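You operate a simulated robot arm through the tools that you are given. There is no shell and no other tool.

Carry out the task below with a simulated robot arm. There is one attempt and no reset: what you move stays moved.

JOB
Clip the grease pipe along its run and prime it.
Fine: swing the pipe home, shut both pipe clips, then pump till grease shows at the bearing; one stroke more at most, none oozing out.

It is judged by the outcome, as a careful person would: the job done as asked, and still so three seconds after it is handed in. It fails if anything else is knocked over, pushed out of place, dropped, spilled or broken.

ROBOT AND FRAMES
A 7-joint arm with a two-finger parallel gripper, fixed in place. Base frame: the origin is on the floor under the middle of its stand, x ahead of it, y to its left, z up; the work surface is at about z = 0.74. Lengths are in m, angles in degrees, forces in N, time in s.
With the tool pointing down near the work surface it reaches from about 0.1 to 0.66 m from the base axis. Its first joint turns from -66.0 to 66.0 degrees. Payload 1.57 kg.
Tool frame: the origin (TCP) lies between the finger pads and is the grasp point; the fingertips stand 0.03 m ahead of it; z points along the fingers, y is the line along which they close. Largest opening 0.08 m; finger width 0.017, thickness 0.012; the body of the gripper, 0.04 by 0.082 m, starts 0.08 m behind the TCP.
Orientation is that of the tool frame in the base frame, as a unit quaternion [w, x, y, z]. With the fingers straight down and closing along the base's y, the tool's x points along the base's -x, its y along +y and its z along -z.

CONTROLS
- The arm moves only by the tool drive_tool. Its argument "rows" is a list of rows, each a list of 2 entries, a list of its own where there are three numbers: the shift along the tool's x, y, z in m, then the turn, a rotation vector about the tool's x, y, z in degrees. In form: [[[x, y, z], [wx, wy, wz]], ...]. A call has 1 to 20 rows; each row is the pose to reach, as a shift and turn from the pose commanded when the call began, along the tool's axes at that moment. "claw" is the finger opening in m, from 0 to 0.08, set as the call begins (left out, the last holds). A row lasts 0.2 s, in which the tool goes at most 0.05 m and 8.6 degrees; a call with a longer step from one row to the next is refused whole, and so is a gripper value outside its range. Where a pose cannot be reached the arm comes as near as it can. A force on the tool above 60 N (or 10 N above the force at the start of the call, whichever is more), or a blocked arm, ends the call early, and 0.2 s more pass. Each finger travels about 0.072 m/s and halts on what it meets, pressing with about 38 N; the grip force reading is that of the motor and also rises with nothing between the fingers. The clock runs only during rows and for 0.2 s after the last one: add rows that repeat a pose to give the fingers time. The reply holds the time, the measured pose of the TCP, the force on the tool along the base axes, the opening and the grip force, in the units named above and with some noise, with the torque about the TCP (base axes, N m) and any sound that the robot's microphone picked up.
- Cameras (640 x 400 px; columns grow to the right, rows downward): "scene" is fixed at [0.0434, 0.4287, 1.43]; the picture's right is [-0.87, -0.50, 0.00], its down [-0.28, 0.49, -0.83] and it looks along [0.41, -0.72, -0.56] (base axes); focal length 317 px, centre (320, 200). "wrist" rides on the gripper at [0.072, -0.007, -0.122] in the tool frame; the picture's right is [0.09, 1.00, 0.00], its down [-0.84, 0.08, -0.54] and it looks along [-0.54, 0.05, 0.84] (tool axes); focal length 238 px, centre (320, 200). There is no depth. A picture from a camera that has moved, and an enlarged one, comes with that camera's place and axes in the base frame and with its lens. The place of the scene camera against the robot may be out by one fixed shift of up to 0.012 m in any direction.
- camera(camera): a new picture of that camera. The clock stands still meanwhile.
- zoom(camera, box): a new picture of the part [left, top, right, bottom] of that camera's present view, enlarged. The clock stands still meanwhile.
- hand_in(): hands the job in; it is judged then, once.

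Nothing tells you positions but the pictures and the camera data. Unless the task says otherwise, let go and move clear before handing in.

The tools are called after "Emit:" as name(argument=value, ...) on one line, values as JSON. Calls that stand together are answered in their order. drive_tool: Moves the arm, as the interface text tells. Its arguments: {"type":"object","properties":{"rows":{"type":"array"},"claw":{"type":"number"}},"required":["rows"]} The other tools are called the same way: camera (camera) takes a picture; zoom (camera, box) takes an enlarged picture of a part of a camera's view; hand_in () hands the job in.

At the start:

```text
time: 0.0
tool_pos: [0.3452, -0.1244, 1.1101]
tcp_rot: [0.0, -0.001, 1.0, 0.0]
contact_force: [-0.8, 0.3, -0.5]
wrist_torque: [-0.02, 0.0, 0.02]
opening: 0.0801
grasp_force: 0.0
```

scene: 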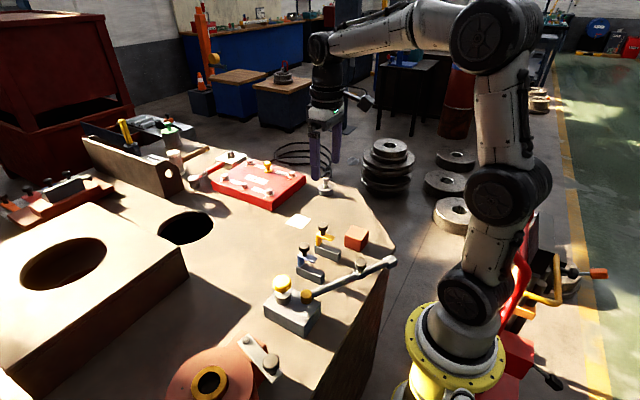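
wrist: 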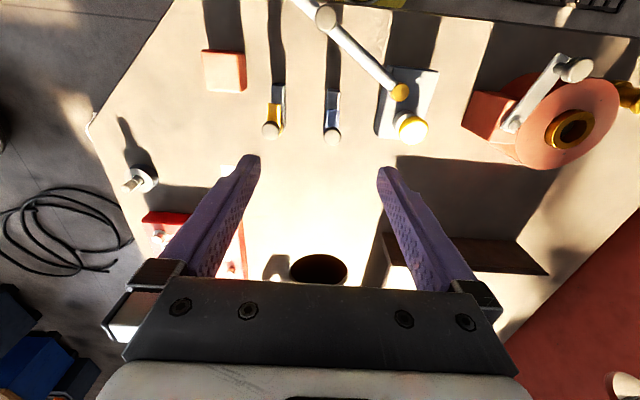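

I see a bench with a grease block with a swinging pipe, two clips (yellow and blue), an orange-red block, and a bearing with a lever. Next I take enlarged pictures to understand the parts.

Emit:
zoom(camera="scene", box=[240, 200, 420, 350])

Emit:
zoom(camera="scene", box=[140, 320, 340, 400])

Emit:
zoom(camera="wrist", box=[180, 0, 460, 160])

Emit:
zoom(camera="wrist", box=[360, 20, 640, 180])

Emit:
zoom(camera="scene", box=[150, 120, 350, 240])

```text
2.67 times, centred on (330, 275) of scene
camera zoom: at [0.0434, 0.4287, 1.43], right [-0.87, -0.5, 0.0], down [-0.28, 0.49, -0.83], along [0.41, -0.72, -0.56], focal length 845 px, centre (293, 0)
```

zoom: 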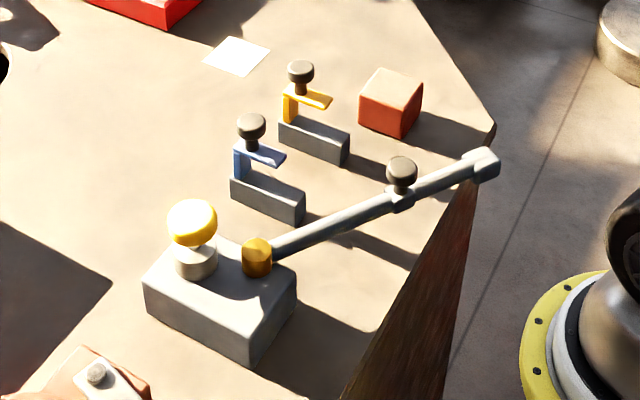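

```text
3.20 times, centred on (240, 360) of scene
camera zoom: at [0.0434, 0.4287, 1.43], right [-0.87, -0.5, 0.0], down [-0.28, 0.49, -0.83], along [0.41, -0.72, -0.56], focal length 1014 px, centre (576, -312)
```

zoom: 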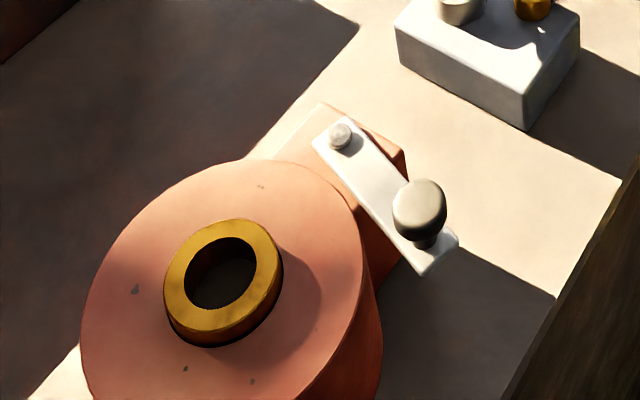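

```text
2.29 times, centred on (320, 80) of wrist
camera zoom: at [0.2728, -0.1303, 1.2313], right [-0.09, 1.0, 0.0], down [0.84, 0.08, 0.54], along [0.54, 0.05, -0.84], focal length 545 px, centre (320, 474)
```

zoom: 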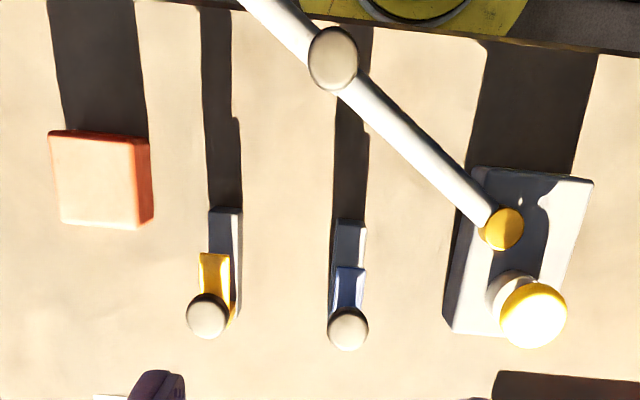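

```text
2.29 times, centred on (500, 100) of wrist
camera zoom: at [0.2728, -0.1303, 1.2313], right [-0.09, 1.0, 0.0], down [0.84, 0.08, 0.54], along [0.54, 0.05, -0.84], focal length 545 px, centre (-91, 429)
```

zoom: 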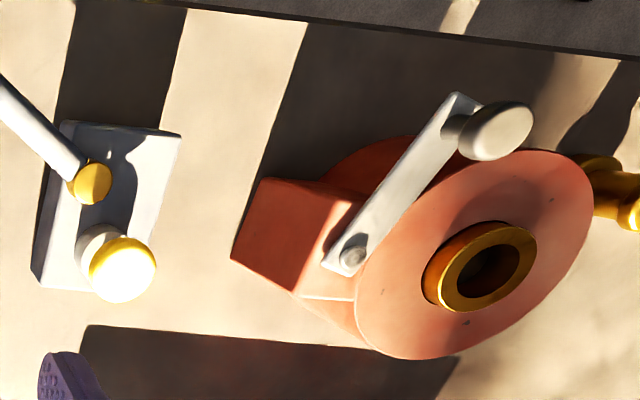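

```text
3.20 times, centred on (250, 180) of scene
camera zoom: at [0.0434, 0.4287, 1.43], right [-0.87, -0.5, 0.0], down [-0.28, 0.49, -0.83], along [0.41, -0.72, -0.56], focal length 1014 px, centre (544, 264)
```

zoom: 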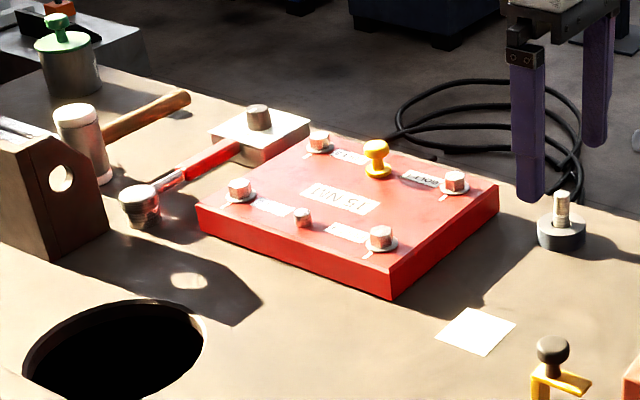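

The pipe pivots on the grey pump block, near (0.325, 0.0). The clip bars lie at about y = -0.10 and y = -0.20, with their knobs at x ≈ 0.40, and there is a red block at (0.325, -0.30). I move the wrist camera lower for a closer look before touching anything.

Emit:
drive_tool(rows=[[[0.025, 0, 0.03], [0, 0, 0]], [[0.05, 0, 0.06], [0, 0, 0]], [[0.075, 0, 0.09], [0, 0, 0]], [[0.095, 0, 0.12], [0, 0, 0]], [[0.095, 0, 0.12], [0, 0, 0]]])

```text
time: 1.2
tool_pos: [0.2506, -0.1252, 0.991]
tcp_rot: [0.0, 0.001, 1.0, 0.0]
contact_force: [0.4, -0.7, -0.9]
wrist_torque: [-0.02, -0.02, -0.02]
opening: 0.0801
grasp_force: 0.1
```

I am now lower and closer to the base; I take new pictures of the clips and pump block.

Emit:
camera(camera="wrist")

Emit:
zoom(camera="wrist", box=[160, 80, 480, 280])

Emit:
zoom(camera="scene", box=[280, 215, 400, 290])

```text
taken
camera wrist: at [0.1778, -0.1307, 1.1119], right [-0.09, 1.0, 0.0], down [0.84, 0.08, 0.54], along [0.54, 0.05, -0.84], focal length 238 px, centre (320, 200)
```

wrist: 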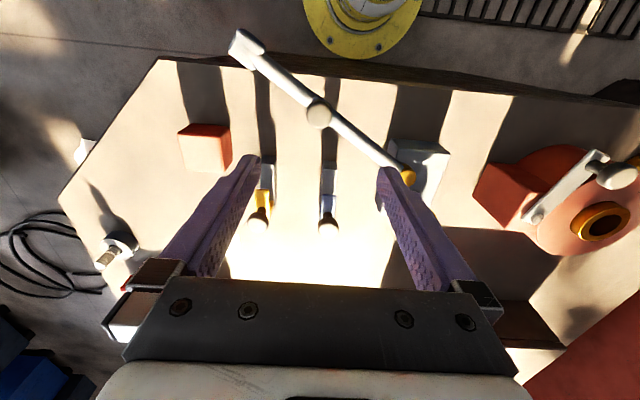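

```text
2.00 times, centred on (320, 180) of wrist
camera zoom: at [0.1778, -0.1307, 1.1119], right [-0.09, 1.0, 0.0], down [0.84, 0.08, 0.54], along [0.54, 0.05, -0.84], focal length 477 px, centre (320, 240)
```

zoom: 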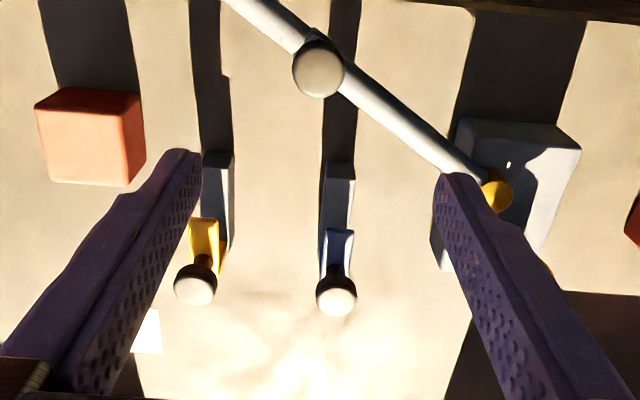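

```text
5.33 times, centred on (340, 252) of scene
camera zoom: at [0.0434, 0.4287, 1.43], right [-0.87, -0.5, 0.0], down [-0.28, 0.49, -0.83], along [0.41, -0.72, -0.56], focal length 1690 px, centre (213, -80)
```

zoom: 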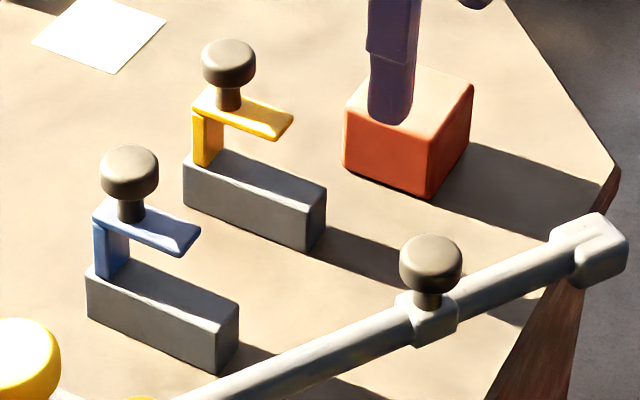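

The clips look like L-shaped jaws with knobs, sitting at the far end of grey bars. The pipe seems to swing towards the red block at (0.322, -0.285), which I take to be the bearing. I turn the gripper to look along the pipe run from the +y side to check heights.

Emit:
drive_tool(rows=[[[-0.007, 0.02, 0], [0, 0, 8.2]], [[-0.014, 0.04, 0], [0, 0, 16.4]], [[-0.021, 0.06, 0], [0, 0, 24.6]], [[-0.028, 0.08, 0], [0, 0, 32.8]], [[-0.035, 0.1, 0], [0, 0, 41]], [[-0.042, 0.12, 0], [0, 0, 49.2]], [[-0.049, 0.14, 0], [0, 0, 57.4]], [[-0.056, 0.16, 0], [0, 0, 65.6]], [[-0.063, 0.18, 0], [0, 0, 73.8]], [[-0.07, 0.2, 0], [0, 0, 82]], [[-0.075, 0.21, 0], [0, 0, 90]], [[-0.075, 0.21, 0], [0, 0, 90]]])

```text
time: 3.8
tool_pos: [0.3259, 0.0862, 0.9904]
tcp_rot: [0.001, 0.708, 0.706, 0.0]
contact_force: [-0.5, 0.3, -0.3]
wrist_torque: [-0.04, 0.01, -0.02]
opening: 0.08
grasp_force: 0.1
```

The tool now has its x along base +y. Next I tilt it so the camera looks more level towards -y.

Emit:
drive_tool(rows=[[[0, 0, 0], [0, -8, 0]], [[0, 0, 0], [0, -16, 0]], [[0, 0, 0], [0, -24, 0]], [[0, 0, 0], [0, -30, 0]], [[0, 0, 0], [0, -30, 0]]])

Emit:
camera(camera="wrist")

```text
time: 5.0
tool_pos: [0.3254, 0.085, 0.9899]
tcp_rot: [0.183, 0.683, 0.683, -0.183]
contact_force: [0.9, -1.0, -0.2]
wrist_torque: [0.02, -0.01, -0.01]
opening: 0.0801
grasp_force: 0.1
```

```text
taken
camera wrist: at [0.3177, 0.2093, 1.0587], right [1.0, 0.08, -0.05], down [0.08, -0.45, 0.89], along [0.05, -0.89, -0.46], focal length 238 px, centre (320, 200)
```

wrist: 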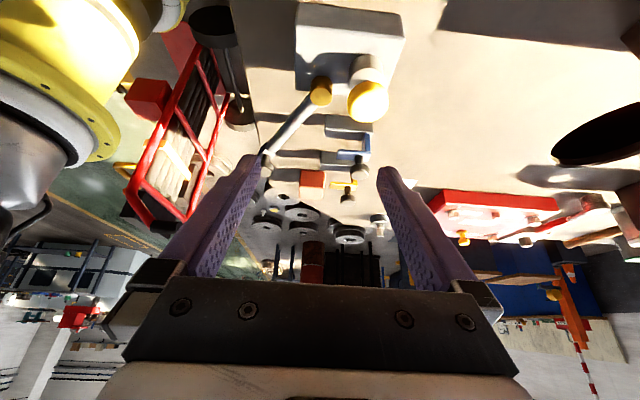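

The view is upside down but looks along the run. I enlarge the clip area.

Emit:
zoom(camera="wrist", box=[250, 0, 410, 100])

Emit:
zoom(camera="wrist", box=[250, 110, 390, 210])

Emit:
zoom(camera="wrist", box=[250, 60, 410, 180])

Emit:
camera(camera="scene")

```text
4.00 times, centred on (330, 50) of wrist
camera zoom: at [0.3177, 0.2093, 1.0587], right [1.0, 0.08, -0.05], down [0.08, -0.45, 0.89], along [0.05, -0.89, -0.46], focal length 953 px, centre (280, 800)
```

zoom: 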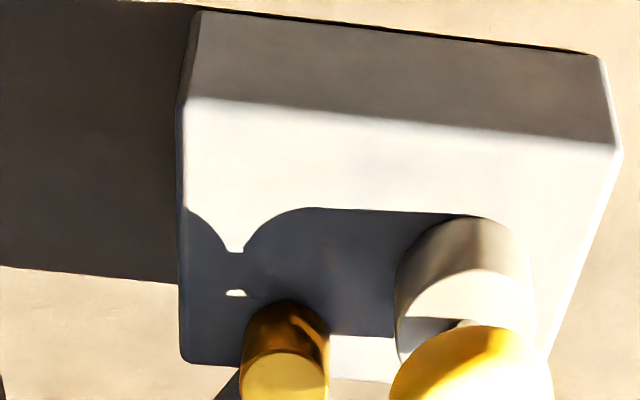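

```text
4.00 times, centred on (320, 160) of wrist
camera zoom: at [0.3177, 0.2093, 1.0587], right [1.0, 0.08, -0.05], down [0.08, -0.45, 0.89], along [0.05, -0.89, -0.46], focal length 953 px, centre (320, 360)
```

zoom: 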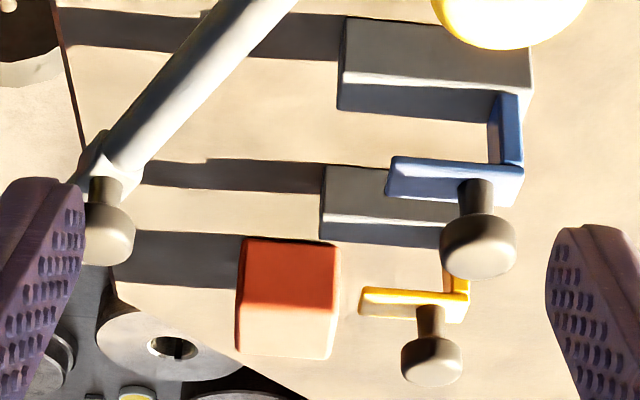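

```text
3.33 times, centred on (330, 120) of wrist
camera zoom: at [0.3177, 0.2093, 1.0587], right [1.0, 0.08, -0.05], down [0.08, -0.45, 0.89], along [0.05, -0.89, -0.46], focal length 794 px, centre (287, 467)
```

zoom: 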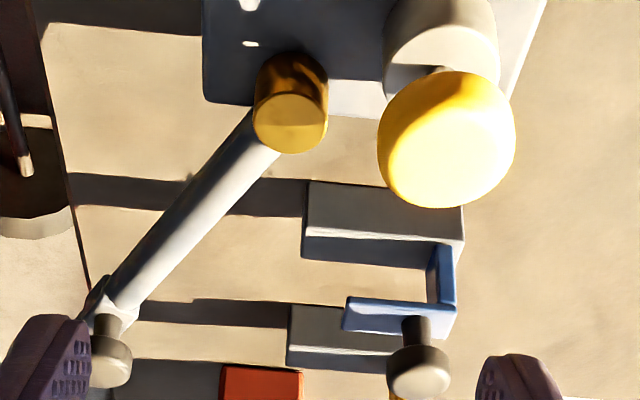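

```text
taken
```

scene: 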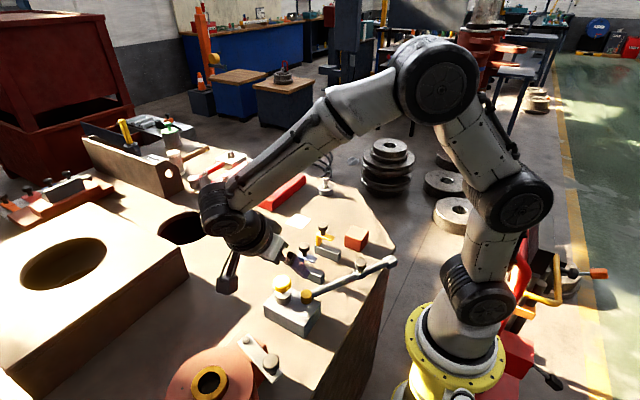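

The bars run x 0.337–0.417 at z ≈ 0.774. The jaws' lids are at z ≈ 0.81, so the pipe at z ≈ 0.79 fits between bar and lid at x ≈ 0.325, facing the red block. Now I level the tool and go over the pipe's knob at about (0.240, -0.126).

Emit:
drive_tool(rows=[[[0, 0, 0], [0, 8, 0]], [[0, 0, 0], [0, 16, 0]], [[0, 0, 0], [0, 24, 0]], [[0, 0, 0], [0, 30, 0]], [[0, 0, 0], [0, 30, 0]]])

```text
time: 6.2
tool_pos: [0.3267, 0.0853, 0.9893]
tcp_rot: [-0.001, 0.707, 0.708, 0.0]
contact_force: [0.1, -0.7, -0.7]
wrist_torque: [-0.01, 0.02, 0.01]
opening: 0.0801
grasp_force: 0.0
```

Level again. I move over the pipe knob at a safe height.

Emit:
drive_tool(claw=0.05, rows=[[[-0.03, -0.012, 0], [0, 0, 0]], [[-0.06, -0.024, 0], [0, 0, 0]], [[-0.09, -0.036, 0], [0, 0, 0]], [[-0.12, -0.048, 0], [0, 0, 0]], [[-0.15, -0.06, 0], [0, 0, 0]], [[-0.18, -0.072, 0], [0, 0, 0]], [[-0.211, -0.086, 0.02], [0, 0, 0]], [[-0.211, -0.086, 0.05], [0, 0, 0]], [[-0.211, -0.086, 0.07], [0, 0, 0]], [[-0.211, -0.086, 0.07], [0, 0, 0]]])

Emit:
camera(camera="wrist")

Emit:
zoom(camera="scene", box=[240, 180, 440, 305])

```text
time: 8.4
tool_pos: [0.2391, -0.1246, 0.919]
tcp_rot: [0.0, 0.707, 0.707, -0.001]
contact_force: [0.0, 0.5, -0.1]
wrist_torque: [-0.01, -0.01, 0.04]
opening: 0.0498
grasp_force: 0.1
```

```text
taken
camera wrist: at [0.2318, -0.0521, 1.041], right [1.0, 0.09, 0.0], down [0.08, -0.84, 0.54], along [0.05, -0.54, -0.84], focal length 238 px, centre (320, 200)
```

wrist: 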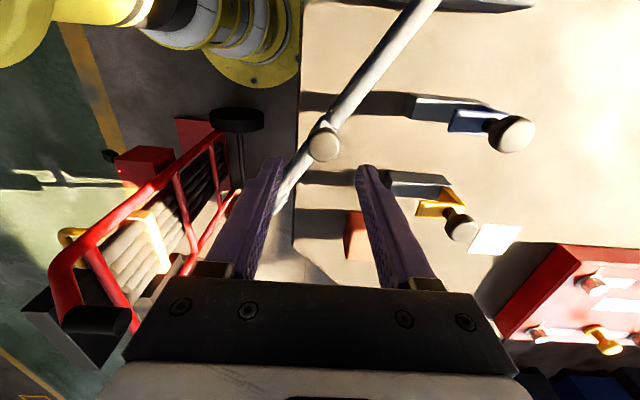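

```text
3.20 times, centred on (340, 242) of scene
camera zoom: at [0.0434, 0.4287, 1.43], right [-0.87, -0.5, 0.0], down [-0.28, 0.49, -0.83], along [0.41, -0.72, -0.56], focal length 1014 px, centre (256, 64)
```

zoom: 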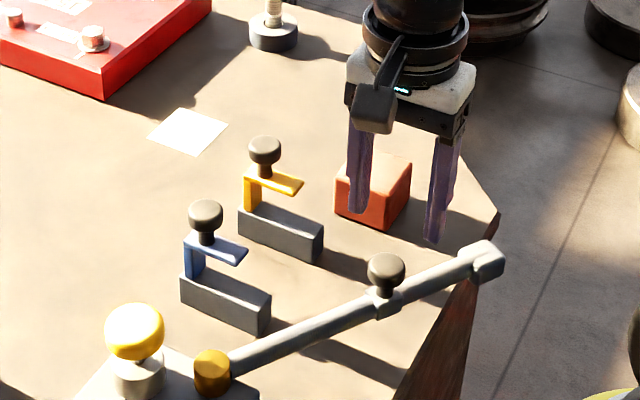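

The knob sits at about (0.241, -0.123), top at z ≈ 0.844, almost below the TCP. I descend around it with the fingers open 0.05 m, tips staying above the pipe collar.

Emit:
drive_tool(rows=[[[0.001, 0.001, 0.02], [0, 0, 0]], [[0.001, 0.002, 0.04], [0, 0, 0]], [[0.001, 0.002, 0.055], [0, 0, 0]], [[0.001, 0.002, 0.067], [0, 0, 0]], [[0.001, 0.002, 0.067], [0, 0, 0]]])

Emit:
camera(camera="wrist")

Emit:
zoom(camera="scene", box=[300, 210, 420, 285])

```text
time: 9.6
tool_pos: [0.2414, -0.124, 0.8534]
tcp_rot: [0.0, 0.707, 0.707, 0.0]
contact_force: [-1.2, -1.0, -0.1]
wrist_torque: [-0.02, 0.02, 0.02]
opening: 0.0502
grasp_force: 0.0
```

```text
taken
camera wrist: at [0.2339, -0.051, 0.974], right [1.0, 0.09, 0.0], down [0.08, -0.84, 0.54], along [0.05, -0.54, -0.84], focal length 238 px, centre (320, 200)
```

wrist: 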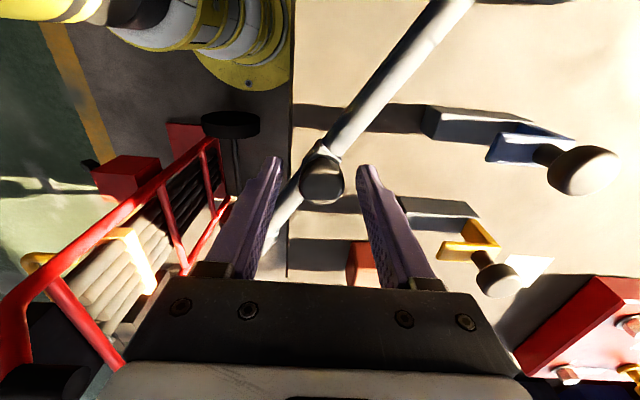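

```text
5.33 times, centred on (360, 248) of scene
camera zoom: at [0.0434, 0.4287, 1.43], right [-0.87, -0.5, 0.0], down [-0.28, 0.49, -0.83], along [0.41, -0.72, -0.56], focal length 1690 px, centre (107, -53)
```

zoom: 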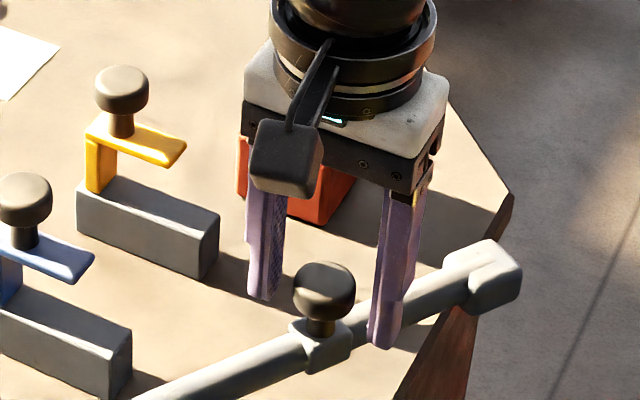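

The knob is centred between the fingers. I narrow the fingers to a loose cage around it (0.034) and swing the pipe along its arc around the pivot (0.325, 0.008), stopping a little short of home to look.

Emit:
drive_tool(claw=0.034, rows=[[[0, 0, 0], [0, 0, 0]], [[0, 0, 0], [0, 0, 0]], [[-0.0033, 0.0055, 0], [0, 0, 0]], [[-0.0072, 0.0127, 0], [0, 0, 0]], [[-0.0107, 0.0201, 0], [0, 0, 0]], [[-0.0138, 0.0276, 0], [0, 0, 0]], [[-0.0166, 0.0353, 0], [0, 0, 0]], [[-0.0189, 0.0432, 0], [0, 0, 0]], [[-0.0208, 0.0511, 0], [0, 0, 0]], [[-0.0223, 0.0592, 0], [0, 0, 0]], [[-0.0223, 0.0592, 0], [0, 0, 0]]])

Emit:
camera(camera="wrist")

Emit:
zoom(camera="scene", box=[240, 190, 420, 303])

```text
time: 12.0
tool_pos: [0.3009, -0.1451, 0.8527]
tcp_rot: [0.0, 0.707, 0.707, 0.0]
contact_force: [-0.5, -1.0, -0.9]
wrist_torque: [-0.01, 0.0, -0.01]
opening: 0.0348
grasp_force: 0.5
```

```text
taken
camera wrist: at [0.293, -0.0739, 0.9743], right [1.0, 0.09, 0.0], down [0.08, -0.84, 0.54], along [0.05, -0.54, -0.84], focal length 238 px, centre (320, 200)
```

wrist: 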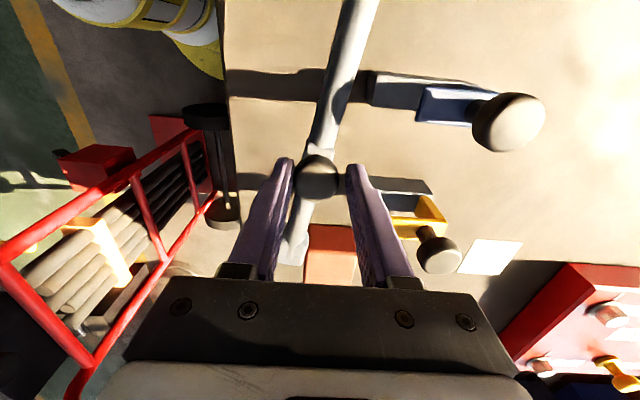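

```text
3.54 times, centred on (330, 246) of scene
camera zoom: at [0.0434, 0.4287, 1.43], right [-0.87, -0.5, 0.0], down [-0.28, 0.49, -0.83], along [0.41, -0.72, -0.56], focal length 1122 px, centre (285, 35)
```

zoom: 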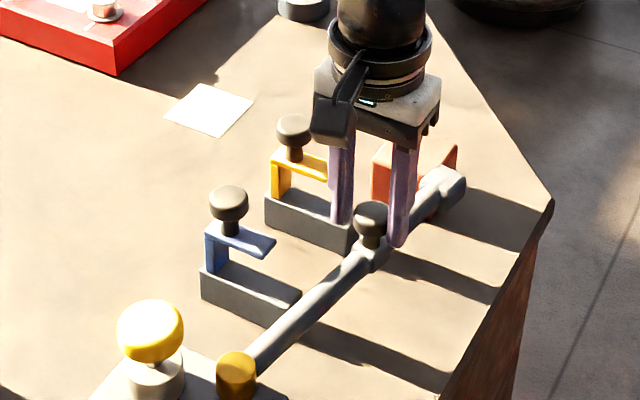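

The pipe follows well and has about 9° to go. I continue slowly towards home and watch the force.

Emit:
drive_tool(rows=[[[-0.0006, 0.005, 0], [0, 0, 0]], [[-0.001, 0.01, 0], [0, 0, 0]], [[-0.0014, 0.015, 0], [0, 0, 0]], [[-0.0016, 0.019, 0], [0, 0, 0]], [[-0.0016, 0.022, 0], [0, 0, 0]], [[-0.0016, 0.022, 0], [0, 0, 0]]])

Emit:
camera(camera="wrist")

Emit:
zoom(camera="scene", box=[240, 190, 420, 303])

```text
time: 13.4
tool_pos: [0.3226, -0.1474, 0.8528]
tcp_rot: [0.0, 0.707, 0.707, 0.0]
contact_force: [-0.9, 0.2, 0.3]
wrist_torque: [0.0, 0.03, -0.02]
opening: 0.0348
grasp_force: 0.5
```

```text
taken
camera wrist: at [0.3151, -0.0757, 0.9743], right [1.0, 0.09, 0.0], down [0.08, -0.84, 0.54], along [0.05, -0.54, -0.84], focal length 238 px, centre (320, 200)
```

wrist: 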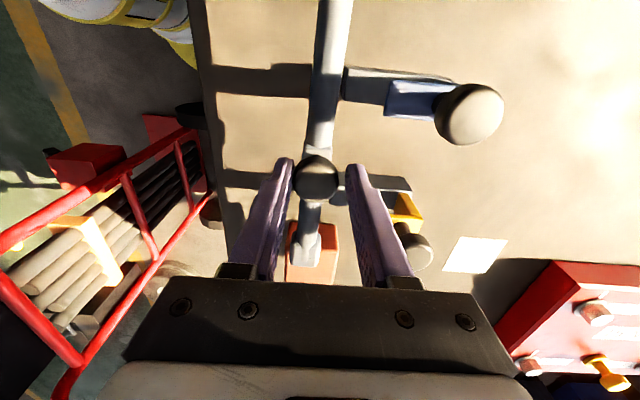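

```text
3.54 times, centred on (330, 246) of scene
camera zoom: at [0.0434, 0.4287, 1.43], right [-0.87, -0.5, 0.0], down [-0.28, 0.49, -0.83], along [0.41, -0.72, -0.56], focal length 1122 px, centre (285, 35)
```

zoom: 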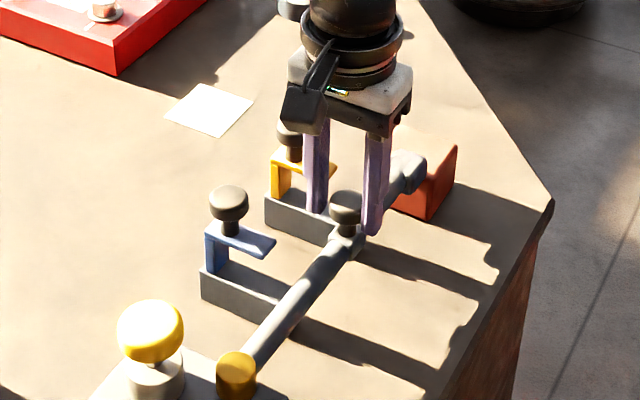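

The pipe is nearly in line with the bars; there is no resistance yet. I enlarge the views of the pipe's end and the knob.

Emit:
zoom(camera="wrist", box=[240, 50, 440, 290])

Emit:
zoom(camera="scene", box=[300, 210, 390, 266])

```text
1.67 times, centred on (340, 170) of wrist
camera zoom: at [0.3151, -0.0757, 0.9743], right [1.0, 0.09, 0.0], down [0.08, -0.84, 0.54], along [0.05, -0.54, -0.84], focal length 397 px, centre (287, 250)
```

zoom: 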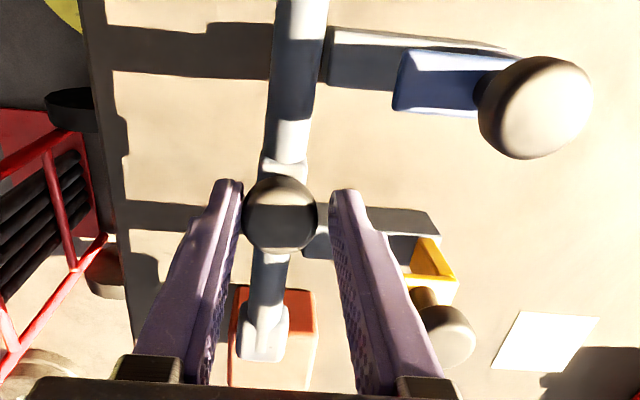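

```text
7.11 times, centred on (345, 238) of scene
camera zoom: at [0.0434, 0.4287, 1.43], right [-0.87, -0.5, 0.0], down [-0.28, 0.49, -0.83], along [0.41, -0.72, -0.56], focal length 2253 px, centre (142, -70)
```

zoom: 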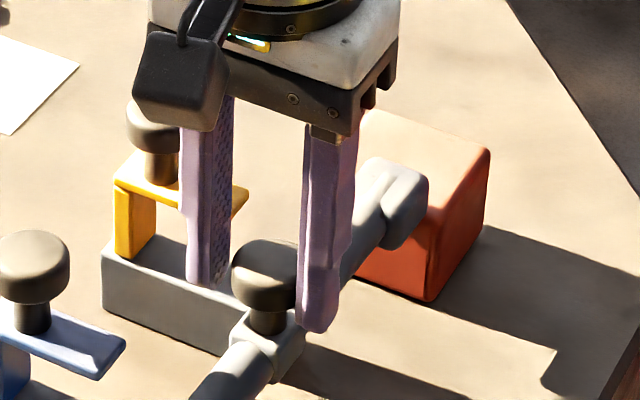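

The knob is at x ≈ 0.319 and the pivot at 0.325, so about 2° remain. I push on in small steps, reading the force.

Emit:
drive_tool(rows=[[[0, 0.001, 0], [0, 0, 0]], [[0, 0.002, 0], [0, 0, 0]], [[0, 0.003, 0], [0, 0, 0]], [[0, 0.003, 0], [0, 0, 0]]])

```text
time: 14.4
tool_pos: [0.3263, -0.149, 0.8539]
tcp_rot: [0.0, 0.707, 0.707, 0.0]
contact_force: [-1.3, 0.4, 0.2]
wrist_torque: [0.01, 0.02, -0.01]
opening: 0.0347
grasp_force: 0.1
```

Still no clear resistance. Another small step.

Emit:
drive_tool(rows=[[[0, 0.001, 0], [0, 0, 0]], [[0, 0.002, 0], [0, 0, 0]], [[0, 0.002, 0], [0, 0, 0]]])

Emit:
zoom(camera="wrist", box=[240, 50, 440, 290])

Emit:
zoom(camera="scene", box=[270, 210, 390, 285])

```text
time: 15.2
tool_pos: [0.3284, -0.1485, 0.8536]
tcp_rot: [0.0, 0.707, 0.707, 0.0]
contact_force: [-0.6, 0.0, -0.9]
wrist_torque: [0.0, 0.02, -0.03]
opening: 0.0347
grasp_force: 0.5
```

```text
1.67 times, centred on (340, 170) of wrist
camera zoom: at [0.3199, -0.0761, 0.9745], right [1.0, 0.09, 0.0], down [0.08, -0.84, 0.54], along [0.05, -0.54, -0.84], focal length 397 px, centre (287, 250)
```

zoom: 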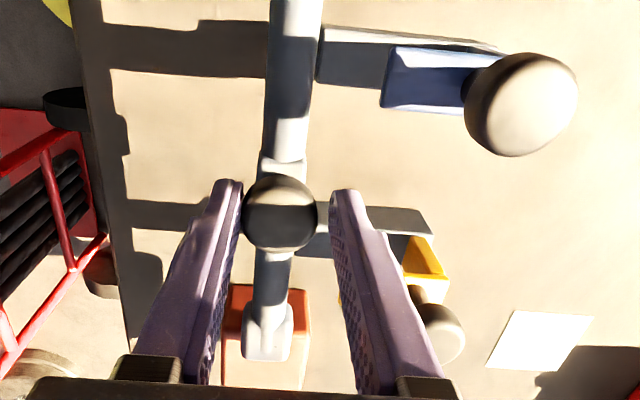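

```text
5.33 times, centred on (330, 248) of scene
camera zoom: at [0.0434, 0.4287, 1.43], right [-0.87, -0.5, 0.0], down [-0.28, 0.49, -0.83], along [0.41, -0.72, -0.56], focal length 1690 px, centre (267, -53)
```

zoom: 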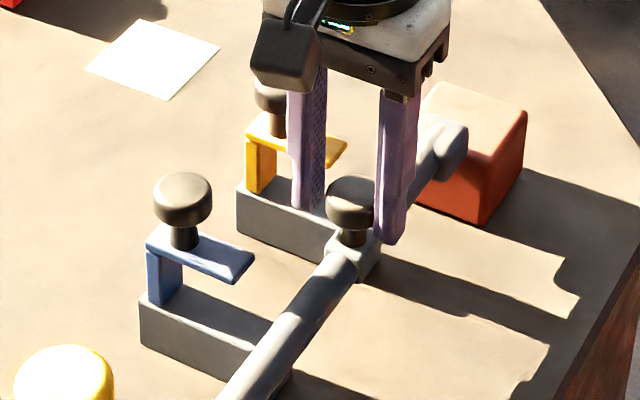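

The pipe end is now centred on the red block and the run looks square to the bars. I check for a stop with another gentle 2 mm.

Emit:
drive_tool(rows=[[[0, 0.001, 0], [0, 0, 0]], [[0, 0.002, 0], [0, 0, 0]], [[0, 0.002, 0], [0, 0, 0]]])

Emit:
zoom(camera="wrist", box=[240, 50, 440, 290])

```text
time: 16.0
tool_pos: [0.3292, -0.148, 0.8526]
tcp_rot: [-0.001, 0.708, 0.707, 0.0]
contact_force: [-4.3, -0.3, -0.4]
wrist_torque: [0.05, 0.05, 0.0]
opening: 0.0374
grasp_force: 2.2
```

```text
1.67 times, centred on (340, 170) of wrist
camera zoom: at [0.3217, -0.076, 0.9734], right [1.0, 0.09, 0.0], down [0.08, -0.84, 0.54], along [0.05, -0.54, -0.84], focal length 397 px, centre (287, 250)
```

zoom: 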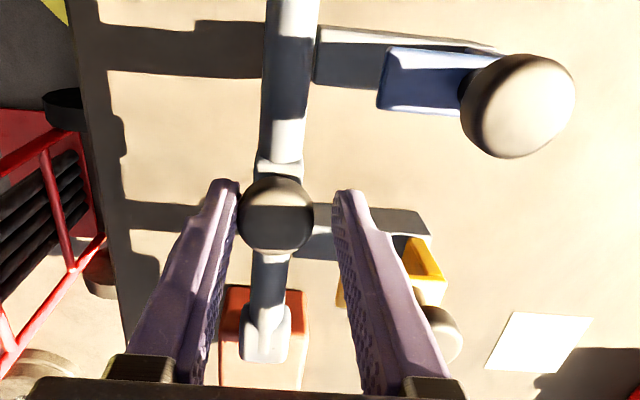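

A stop shows: about 4 N and the finger gave way slightly, so the pipe is home. I open the fingers and rise.

Emit:
drive_tool(claw=0.05, rows=[[[0, -0.002, 0], [0, 0, 0]], [[0, -0.002, 0], [0, 0, 0]], [[0, -0.002, -0.02], [0, 0, 0]], [[0, -0.002, -0.05], [0, 0, 0]], [[0, -0.002, -0.07], [0, 0, 0]], [[0, -0.002, -0.07], [0, 0, 0]]])

Emit:
camera(camera="wrist")

Emit:
zoom(camera="scene", box=[250, 205, 390, 293])

```text
time: 17.4
tool_pos: [0.3276, -0.1481, 0.9257]
tcp_rot: [0.0, 0.707, 0.707, 0.0]
contact_force: [0.2, 0.1, -1.1]
wrist_torque: [-0.01, 0.02, -0.04]
opening: 0.0498
grasp_force: 0.1
```

```text
taken
camera wrist: at [0.3201, -0.076, 1.0457], right [1.0, 0.09, 0.0], down [0.08, -0.84, 0.54], along [0.05, -0.54, -0.84], focal length 238 px, centre (320, 200)
```

wrist: 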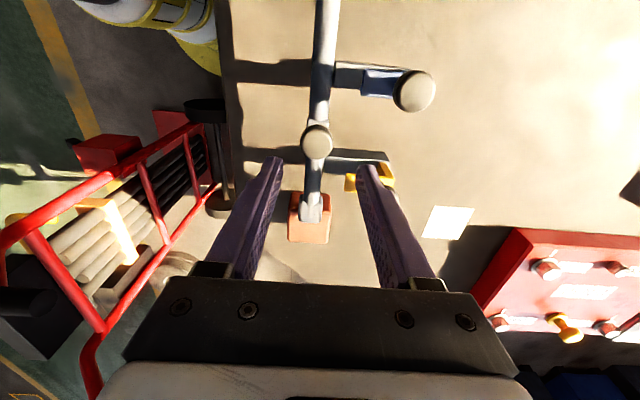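

```text
4.55 times, centred on (320, 249) of scene
camera zoom: at [0.0434, 0.4287, 1.43], right [-0.87, -0.5, 0.0], down [-0.28, 0.49, -0.83], along [0.41, -0.72, -0.56], focal length 1440 px, centre (320, -23)
```

zoom: 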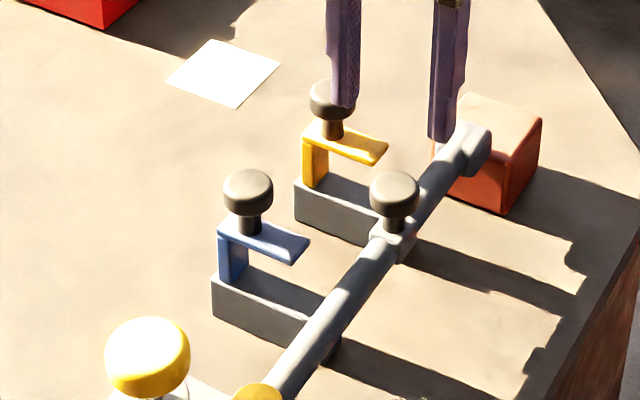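

The pipe stays home. Next I go to the blue clip knob at about (0.393, -0.0985, top 0.853) and hover above it.

Emit:
drive_tool(rows=[[[0.015, 0.02, 0], [0, 0, 0]], [[0.03, 0.04, 0], [0, 0, 0]], [[0.0496, 0.0654, 0], [0, 0, 0]], [[0.0496, 0.0654, 0], [0, 0, 0]]])

Emit:
camera(camera="wrist")

Emit:
zoom(camera="scene", box=[250, 205, 390, 293])

```text
time: 18.4
tool_pos: [0.3939, -0.0997, 0.9236]
tcp_rot: [0.0, 0.707, 0.707, 0.0]
contact_force: [1.0, 0.3, 0.2]
wrist_torque: [0.01, -0.03, 0.02]
opening: 0.0503
grasp_force: 0.1
```

```text
taken
camera wrist: at [0.3858, -0.0266, 1.0442], right [1.0, 0.09, 0.0], down [0.08, -0.84, 0.54], along [0.05, -0.54, -0.84], focal length 238 px, centre (320, 200)
```

wrist: 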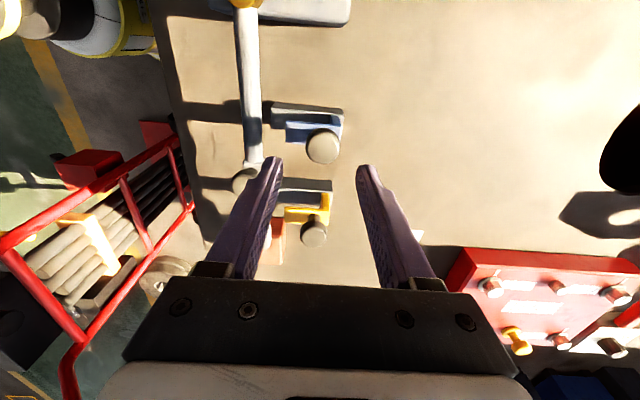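

```text
4.55 times, centred on (320, 249) of scene
camera zoom: at [0.0434, 0.4287, 1.43], right [-0.87, -0.5, 0.0], down [-0.28, 0.49, -0.83], along [0.41, -0.72, -0.56], focal length 1440 px, centre (320, -23)
```

zoom: 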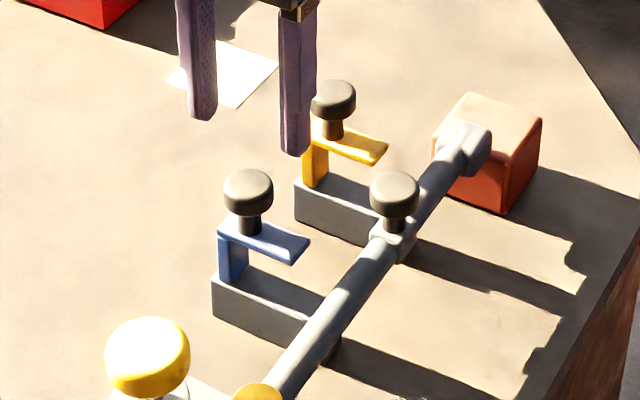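

The blue knob is at about (0.395, -0.097), centred under the fingers. I descend around it.

Emit:
drive_tool(rows=[[[0.002, 0.001, 0.02], [0, 0, 0]], [[0.002, 0.001, 0.04], [0, 0, 0]], [[0.002, 0.001, 0.055], [0, 0, 0]], [[0.002, 0.001, 0.065], [0, 0, 0]], [[0.002, 0.001, 0.065], [0, 0, 0]]])

Emit:
camera(camera="wrist")

Emit:
zoom(camera="scene", box=[250, 205, 390, 293])

```text
time: 19.6
tool_pos: [0.3942, -0.0983, 0.858]
tcp_rot: [0.0, 0.707, 0.707, 0.001]
contact_force: [-0.2, -0.6, -0.7]
wrist_torque: [-0.03, -0.02, 0.0]
opening: 0.0501
grasp_force: 0.1
```

```text
taken
camera wrist: at [0.3868, -0.0245, 0.9788], right [1.0, 0.09, 0.0], down [0.08, -0.84, 0.54], along [0.05, -0.54, -0.84], focal length 238 px, centre (320, 200)
```

wrist: 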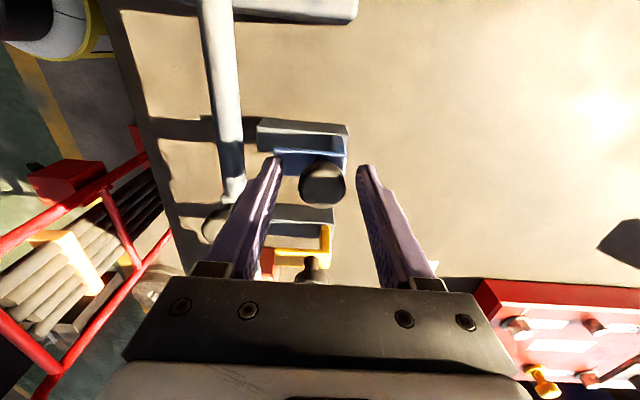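

```text
4.55 times, centred on (320, 249) of scene
camera zoom: at [0.0434, 0.4287, 1.43], right [-0.87, -0.5, 0.0], down [-0.28, 0.49, -0.83], along [0.41, -0.72, -0.56], focal length 1440 px, centre (320, -23)
```

zoom: 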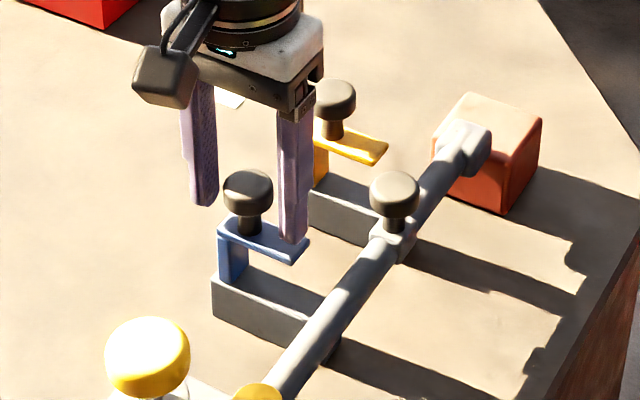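

The fingers straddle the blue knob. I cage it and try a short slide towards the pipe (-x), watching the force.

Emit:
drive_tool(claw=0.034, rows=[[[0, 0, 0], [0, 0, 0]], [[0, 0, 0], [0, 0, 0]], [[0, -0.003, 0], [0, 0, 0]], [[0, -0.006, 0], [0, 0, 0]], [[0, -0.009, 0], [0, 0, 0]], [[0, -0.012, 0], [0, 0, 0]], [[0, -0.012, 0], [0, 0, 0]]])

Emit:
camera(camera="wrist")

Emit:
zoom(camera="scene", box=[250, 205, 390, 293])

```text
time: 21.2
tool_pos: [0.3821, -0.0984, 0.8596]
tcp_rot: [0.0, 0.707, 0.707, 0.001]
contact_force: [1.0, -0.5, -0.2]
wrist_torque: [0.0, -0.02, 0.03]
opening: 0.0356
grasp_force: 0.7
```

```text
taken
camera wrist: at [0.3748, -0.0252, 0.9794], right [1.0, 0.09, 0.0], down [0.08, -0.84, 0.54], along [0.05, -0.54, -0.84], focal length 238 px, centre (320, 200)
```

wrist: 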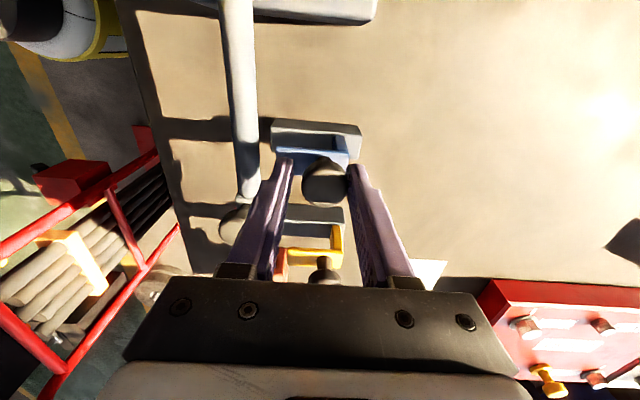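

```text
4.55 times, centred on (320, 249) of scene
camera zoom: at [0.0434, 0.4287, 1.43], right [-0.87, -0.5, 0.0], down [-0.28, 0.49, -0.83], along [0.41, -0.72, -0.56], focal length 1440 px, centre (320, -23)
```

zoom: 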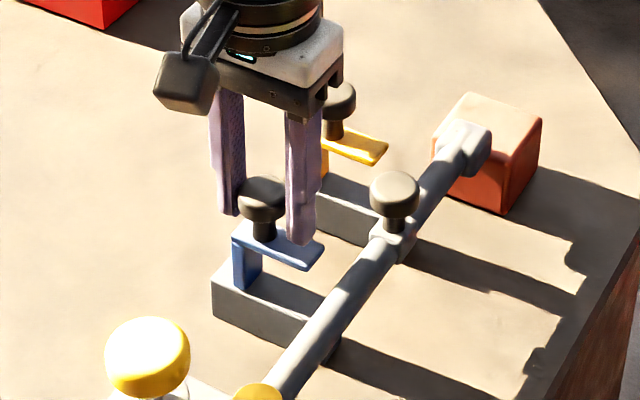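

The blue jaw slides along its bar as expected. I continue 3 cm more.

Emit:
drive_tool(rows=[[[0, -0.005, 0], [0, 0, 0]], [[0, -0.01, 0], [0, 0, 0]], [[0, -0.015, 0], [0, 0, 0]], [[0, -0.02, 0], [0, 0, 0]], [[0, -0.025, 0], [0, 0, 0]], [[0, -0.03, 0], [0, 0, 0]], [[0, -0.03, 0], [0, 0, 0]]])

Emit:
camera(camera="wrist")

Emit:
zoom(camera="scene", box=[250, 205, 390, 293])

```text
time: 22.8
tool_pos: [0.3516, -0.0969, 0.8587]
tcp_rot: [-0.001, 0.707, 0.707, -0.001]
contact_force: [1.0, 1.3, 0.3]
wrist_torque: [0.03, -0.04, 0.03]
opening: 0.0347
grasp_force: 0.2
```

```text
taken
camera wrist: at [0.3437, -0.0242, 0.9798], right [1.0, 0.09, 0.0], down [0.08, -0.84, 0.54], along [0.05, -0.54, -0.84], focal length 238 px, centre (320, 200)
```

wrist: 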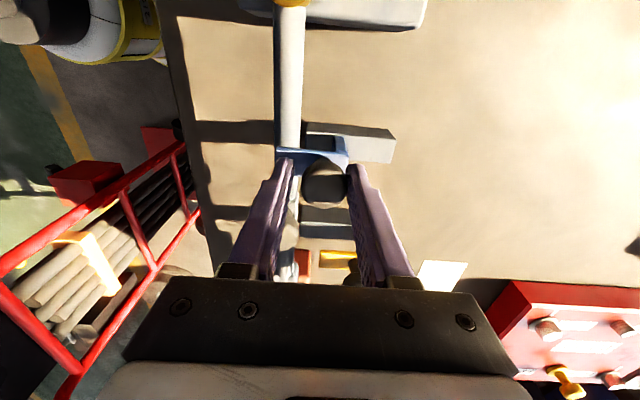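

```text
4.55 times, centred on (320, 249) of scene
camera zoom: at [0.0434, 0.4287, 1.43], right [-0.87, -0.5, 0.0], down [-0.28, 0.49, -0.83], along [0.41, -0.72, -0.56], focal length 1440 px, centre (320, -23)
```

zoom: 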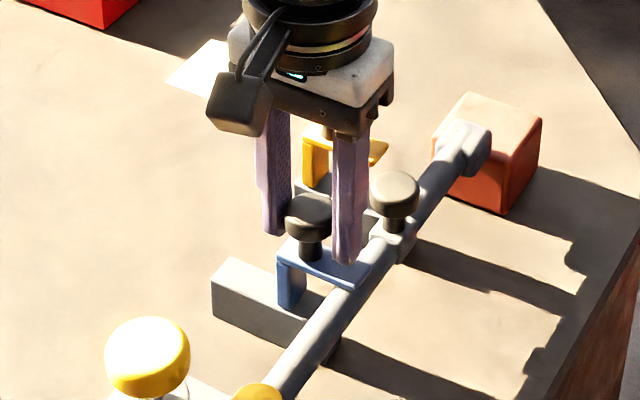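

The lid is moving over the pipe. I continue in smaller steps to find the end stop.

Emit:
drive_tool(rows=[[[0, -0.003, 0], [0, 0, 0]], [[0, -0.006, 0], [0, 0, 0]], [[0, -0.009, 0], [0, 0, 0]], [[0, -0.009, 0], [0, 0, 0]]])

Emit:
zoom(camera="wrist", box=[220, 90, 440, 270])

Emit:
zoom(camera="scene", box=[270, 220, 370, 283])

```text
time: 23.8
tool_pos: [0.3439, -0.0966, 0.8588]
tcp_rot: [0.002, 0.707, 0.707, 0.001]
contact_force: [11.1, 2.8, 2.8]
wrist_torque: [-0.04, -0.09, 0.06]
opening: 0.0431
grasp_force: 4.8
```

```text
2.22 times, centred on (330, 180) of wrist
camera zoom: at [0.3358, -0.0243, 0.9794], right [1.0, 0.09, 0.0], down [0.08, -0.84, 0.54], along [0.05, -0.54, -0.84], focal length 530 px, centre (298, 244)
```

zoom: 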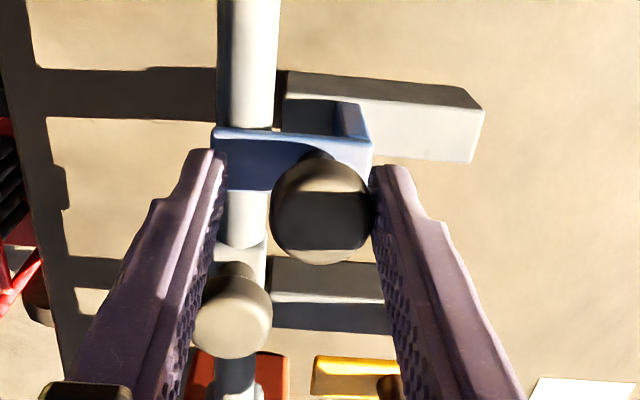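

```text
6.35 times, centred on (320, 252) of scene
camera zoom: at [0.0436, 0.4288, 1.43], right [-0.87, -0.5, 0.0], down [-0.28, 0.49, -0.83], along [0.41, -0.72, -0.56], focal length 2012 px, centre (320, -127)
```

zoom: 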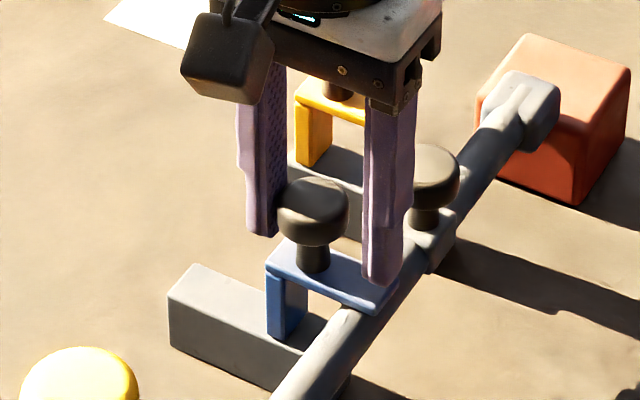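

Resistance of about 11 N at the jaw with its lid fully over the pipe, so it seems to be at its end stop. To be sure it is fully shut, I grip the knob squarely and give it a small firm push.

Emit:
drive_tool(claw=0.02, rows=[[[0, 0.004, 0], [0, 0, 0]], [[0, 0.006, 0], [0, 0, 0]], [[0, 0.006, 0], [0, 0, 0]], [[0, 0.006, 0], [0, 0, 0]]])

```text
time: 24.8
tool_pos: [0.3503, -0.0975, 0.8589]
tcp_rot: [0.001, 0.707, 0.707, 0.001]
contact_force: [13.0, 2.4, 5.2]
wrist_torque: [-0.03, -0.17, 0.1]
opening: 0.0318
grasp_force: 6.8
```

Gripping on; I give the fingers a moment to settle and read again.

Emit:
drive_tool(claw=0.02, rows=[[[0, 0, 0], [0, 0, 0]], [[0, 0, 0], [0, 0, 0]]])

Emit:
zoom(camera="wrist", box=[220, 90, 440, 270])

Emit:
zoom(camera="scene", box=[270, 220, 370, 283])

```text
time: 25.4
tool_pos: [0.3502, -0.0973, 0.8574]
tcp_rot: [0.001, 0.707, 0.707, 0.0]
contact_force: [13.8, 1.9, 4.3]
wrist_torque: [0.01, -0.2, 0.05]
opening: 0.032
grasp_force: 6.9
```

```text
2.22 times, centred on (330, 180) of wrist
camera zoom: at [0.3415, -0.0245, 0.9791], right [1.0, 0.09, 0.0], down [0.08, -0.84, 0.54], along [0.05, -0.54, -0.84], focal length 530 px, centre (298, 244)
```

zoom: 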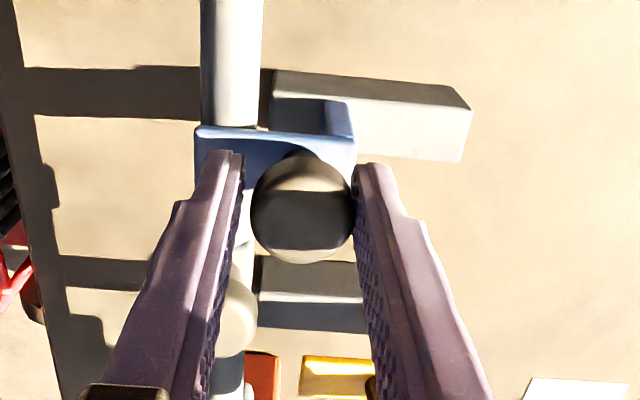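

```text
6.35 times, centred on (320, 252) of scene
camera zoom: at [0.0436, 0.4287, 1.43], right [-0.87, -0.5, 0.0], down [-0.28, 0.49, -0.83], along [0.41, -0.72, -0.56], focal length 2012 px, centre (320, -127)
```

zoom: 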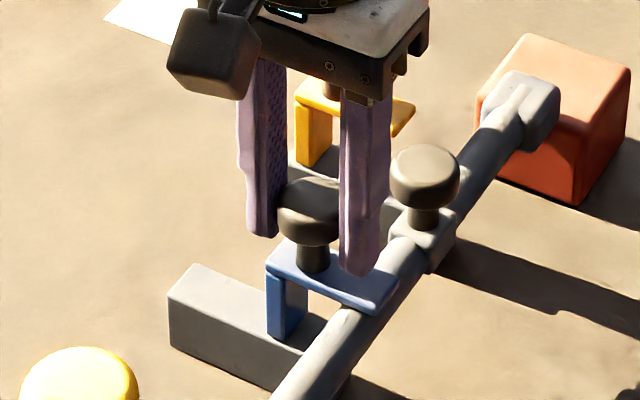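

The jaw does not move under 14 N (its knob stays at x ≈ 0.349). One firmer push to about 25 N will tell whether a snap remains.

Emit:
drive_tool(claw=0.02, rows=[[[0, -0.002, 0], [0, 0, 0]], [[0, -0.004, 0], [0, 0, 0]], [[0, -0.004, 0], [0, 0, 0]]])

Emit:
zoom(camera="scene", box=[270, 220, 370, 283])

```text
time: 26.2
tool_pos: [0.3461, -0.0979, 0.8572]
tcp_rot: [0.002, 0.707, 0.707, 0.0]
contact_force: [20.1, 6.6, -0.8]
wrist_torque: [0.2, -0.09, 0.16]
opening: 0.0372
grasp_force: 9.5
```

```text
6.35 times, centred on (320, 252) of scene
camera zoom: at [0.0439, 0.4288, 1.43], right [-0.87, -0.5, 0.0], down [-0.28, 0.49, -0.83], along [0.41, -0.72, -0.56], focal length 2012 px, centre (320, -127)
```

zoom: 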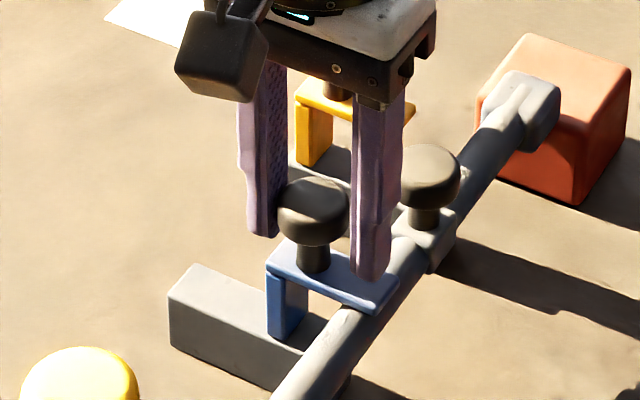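

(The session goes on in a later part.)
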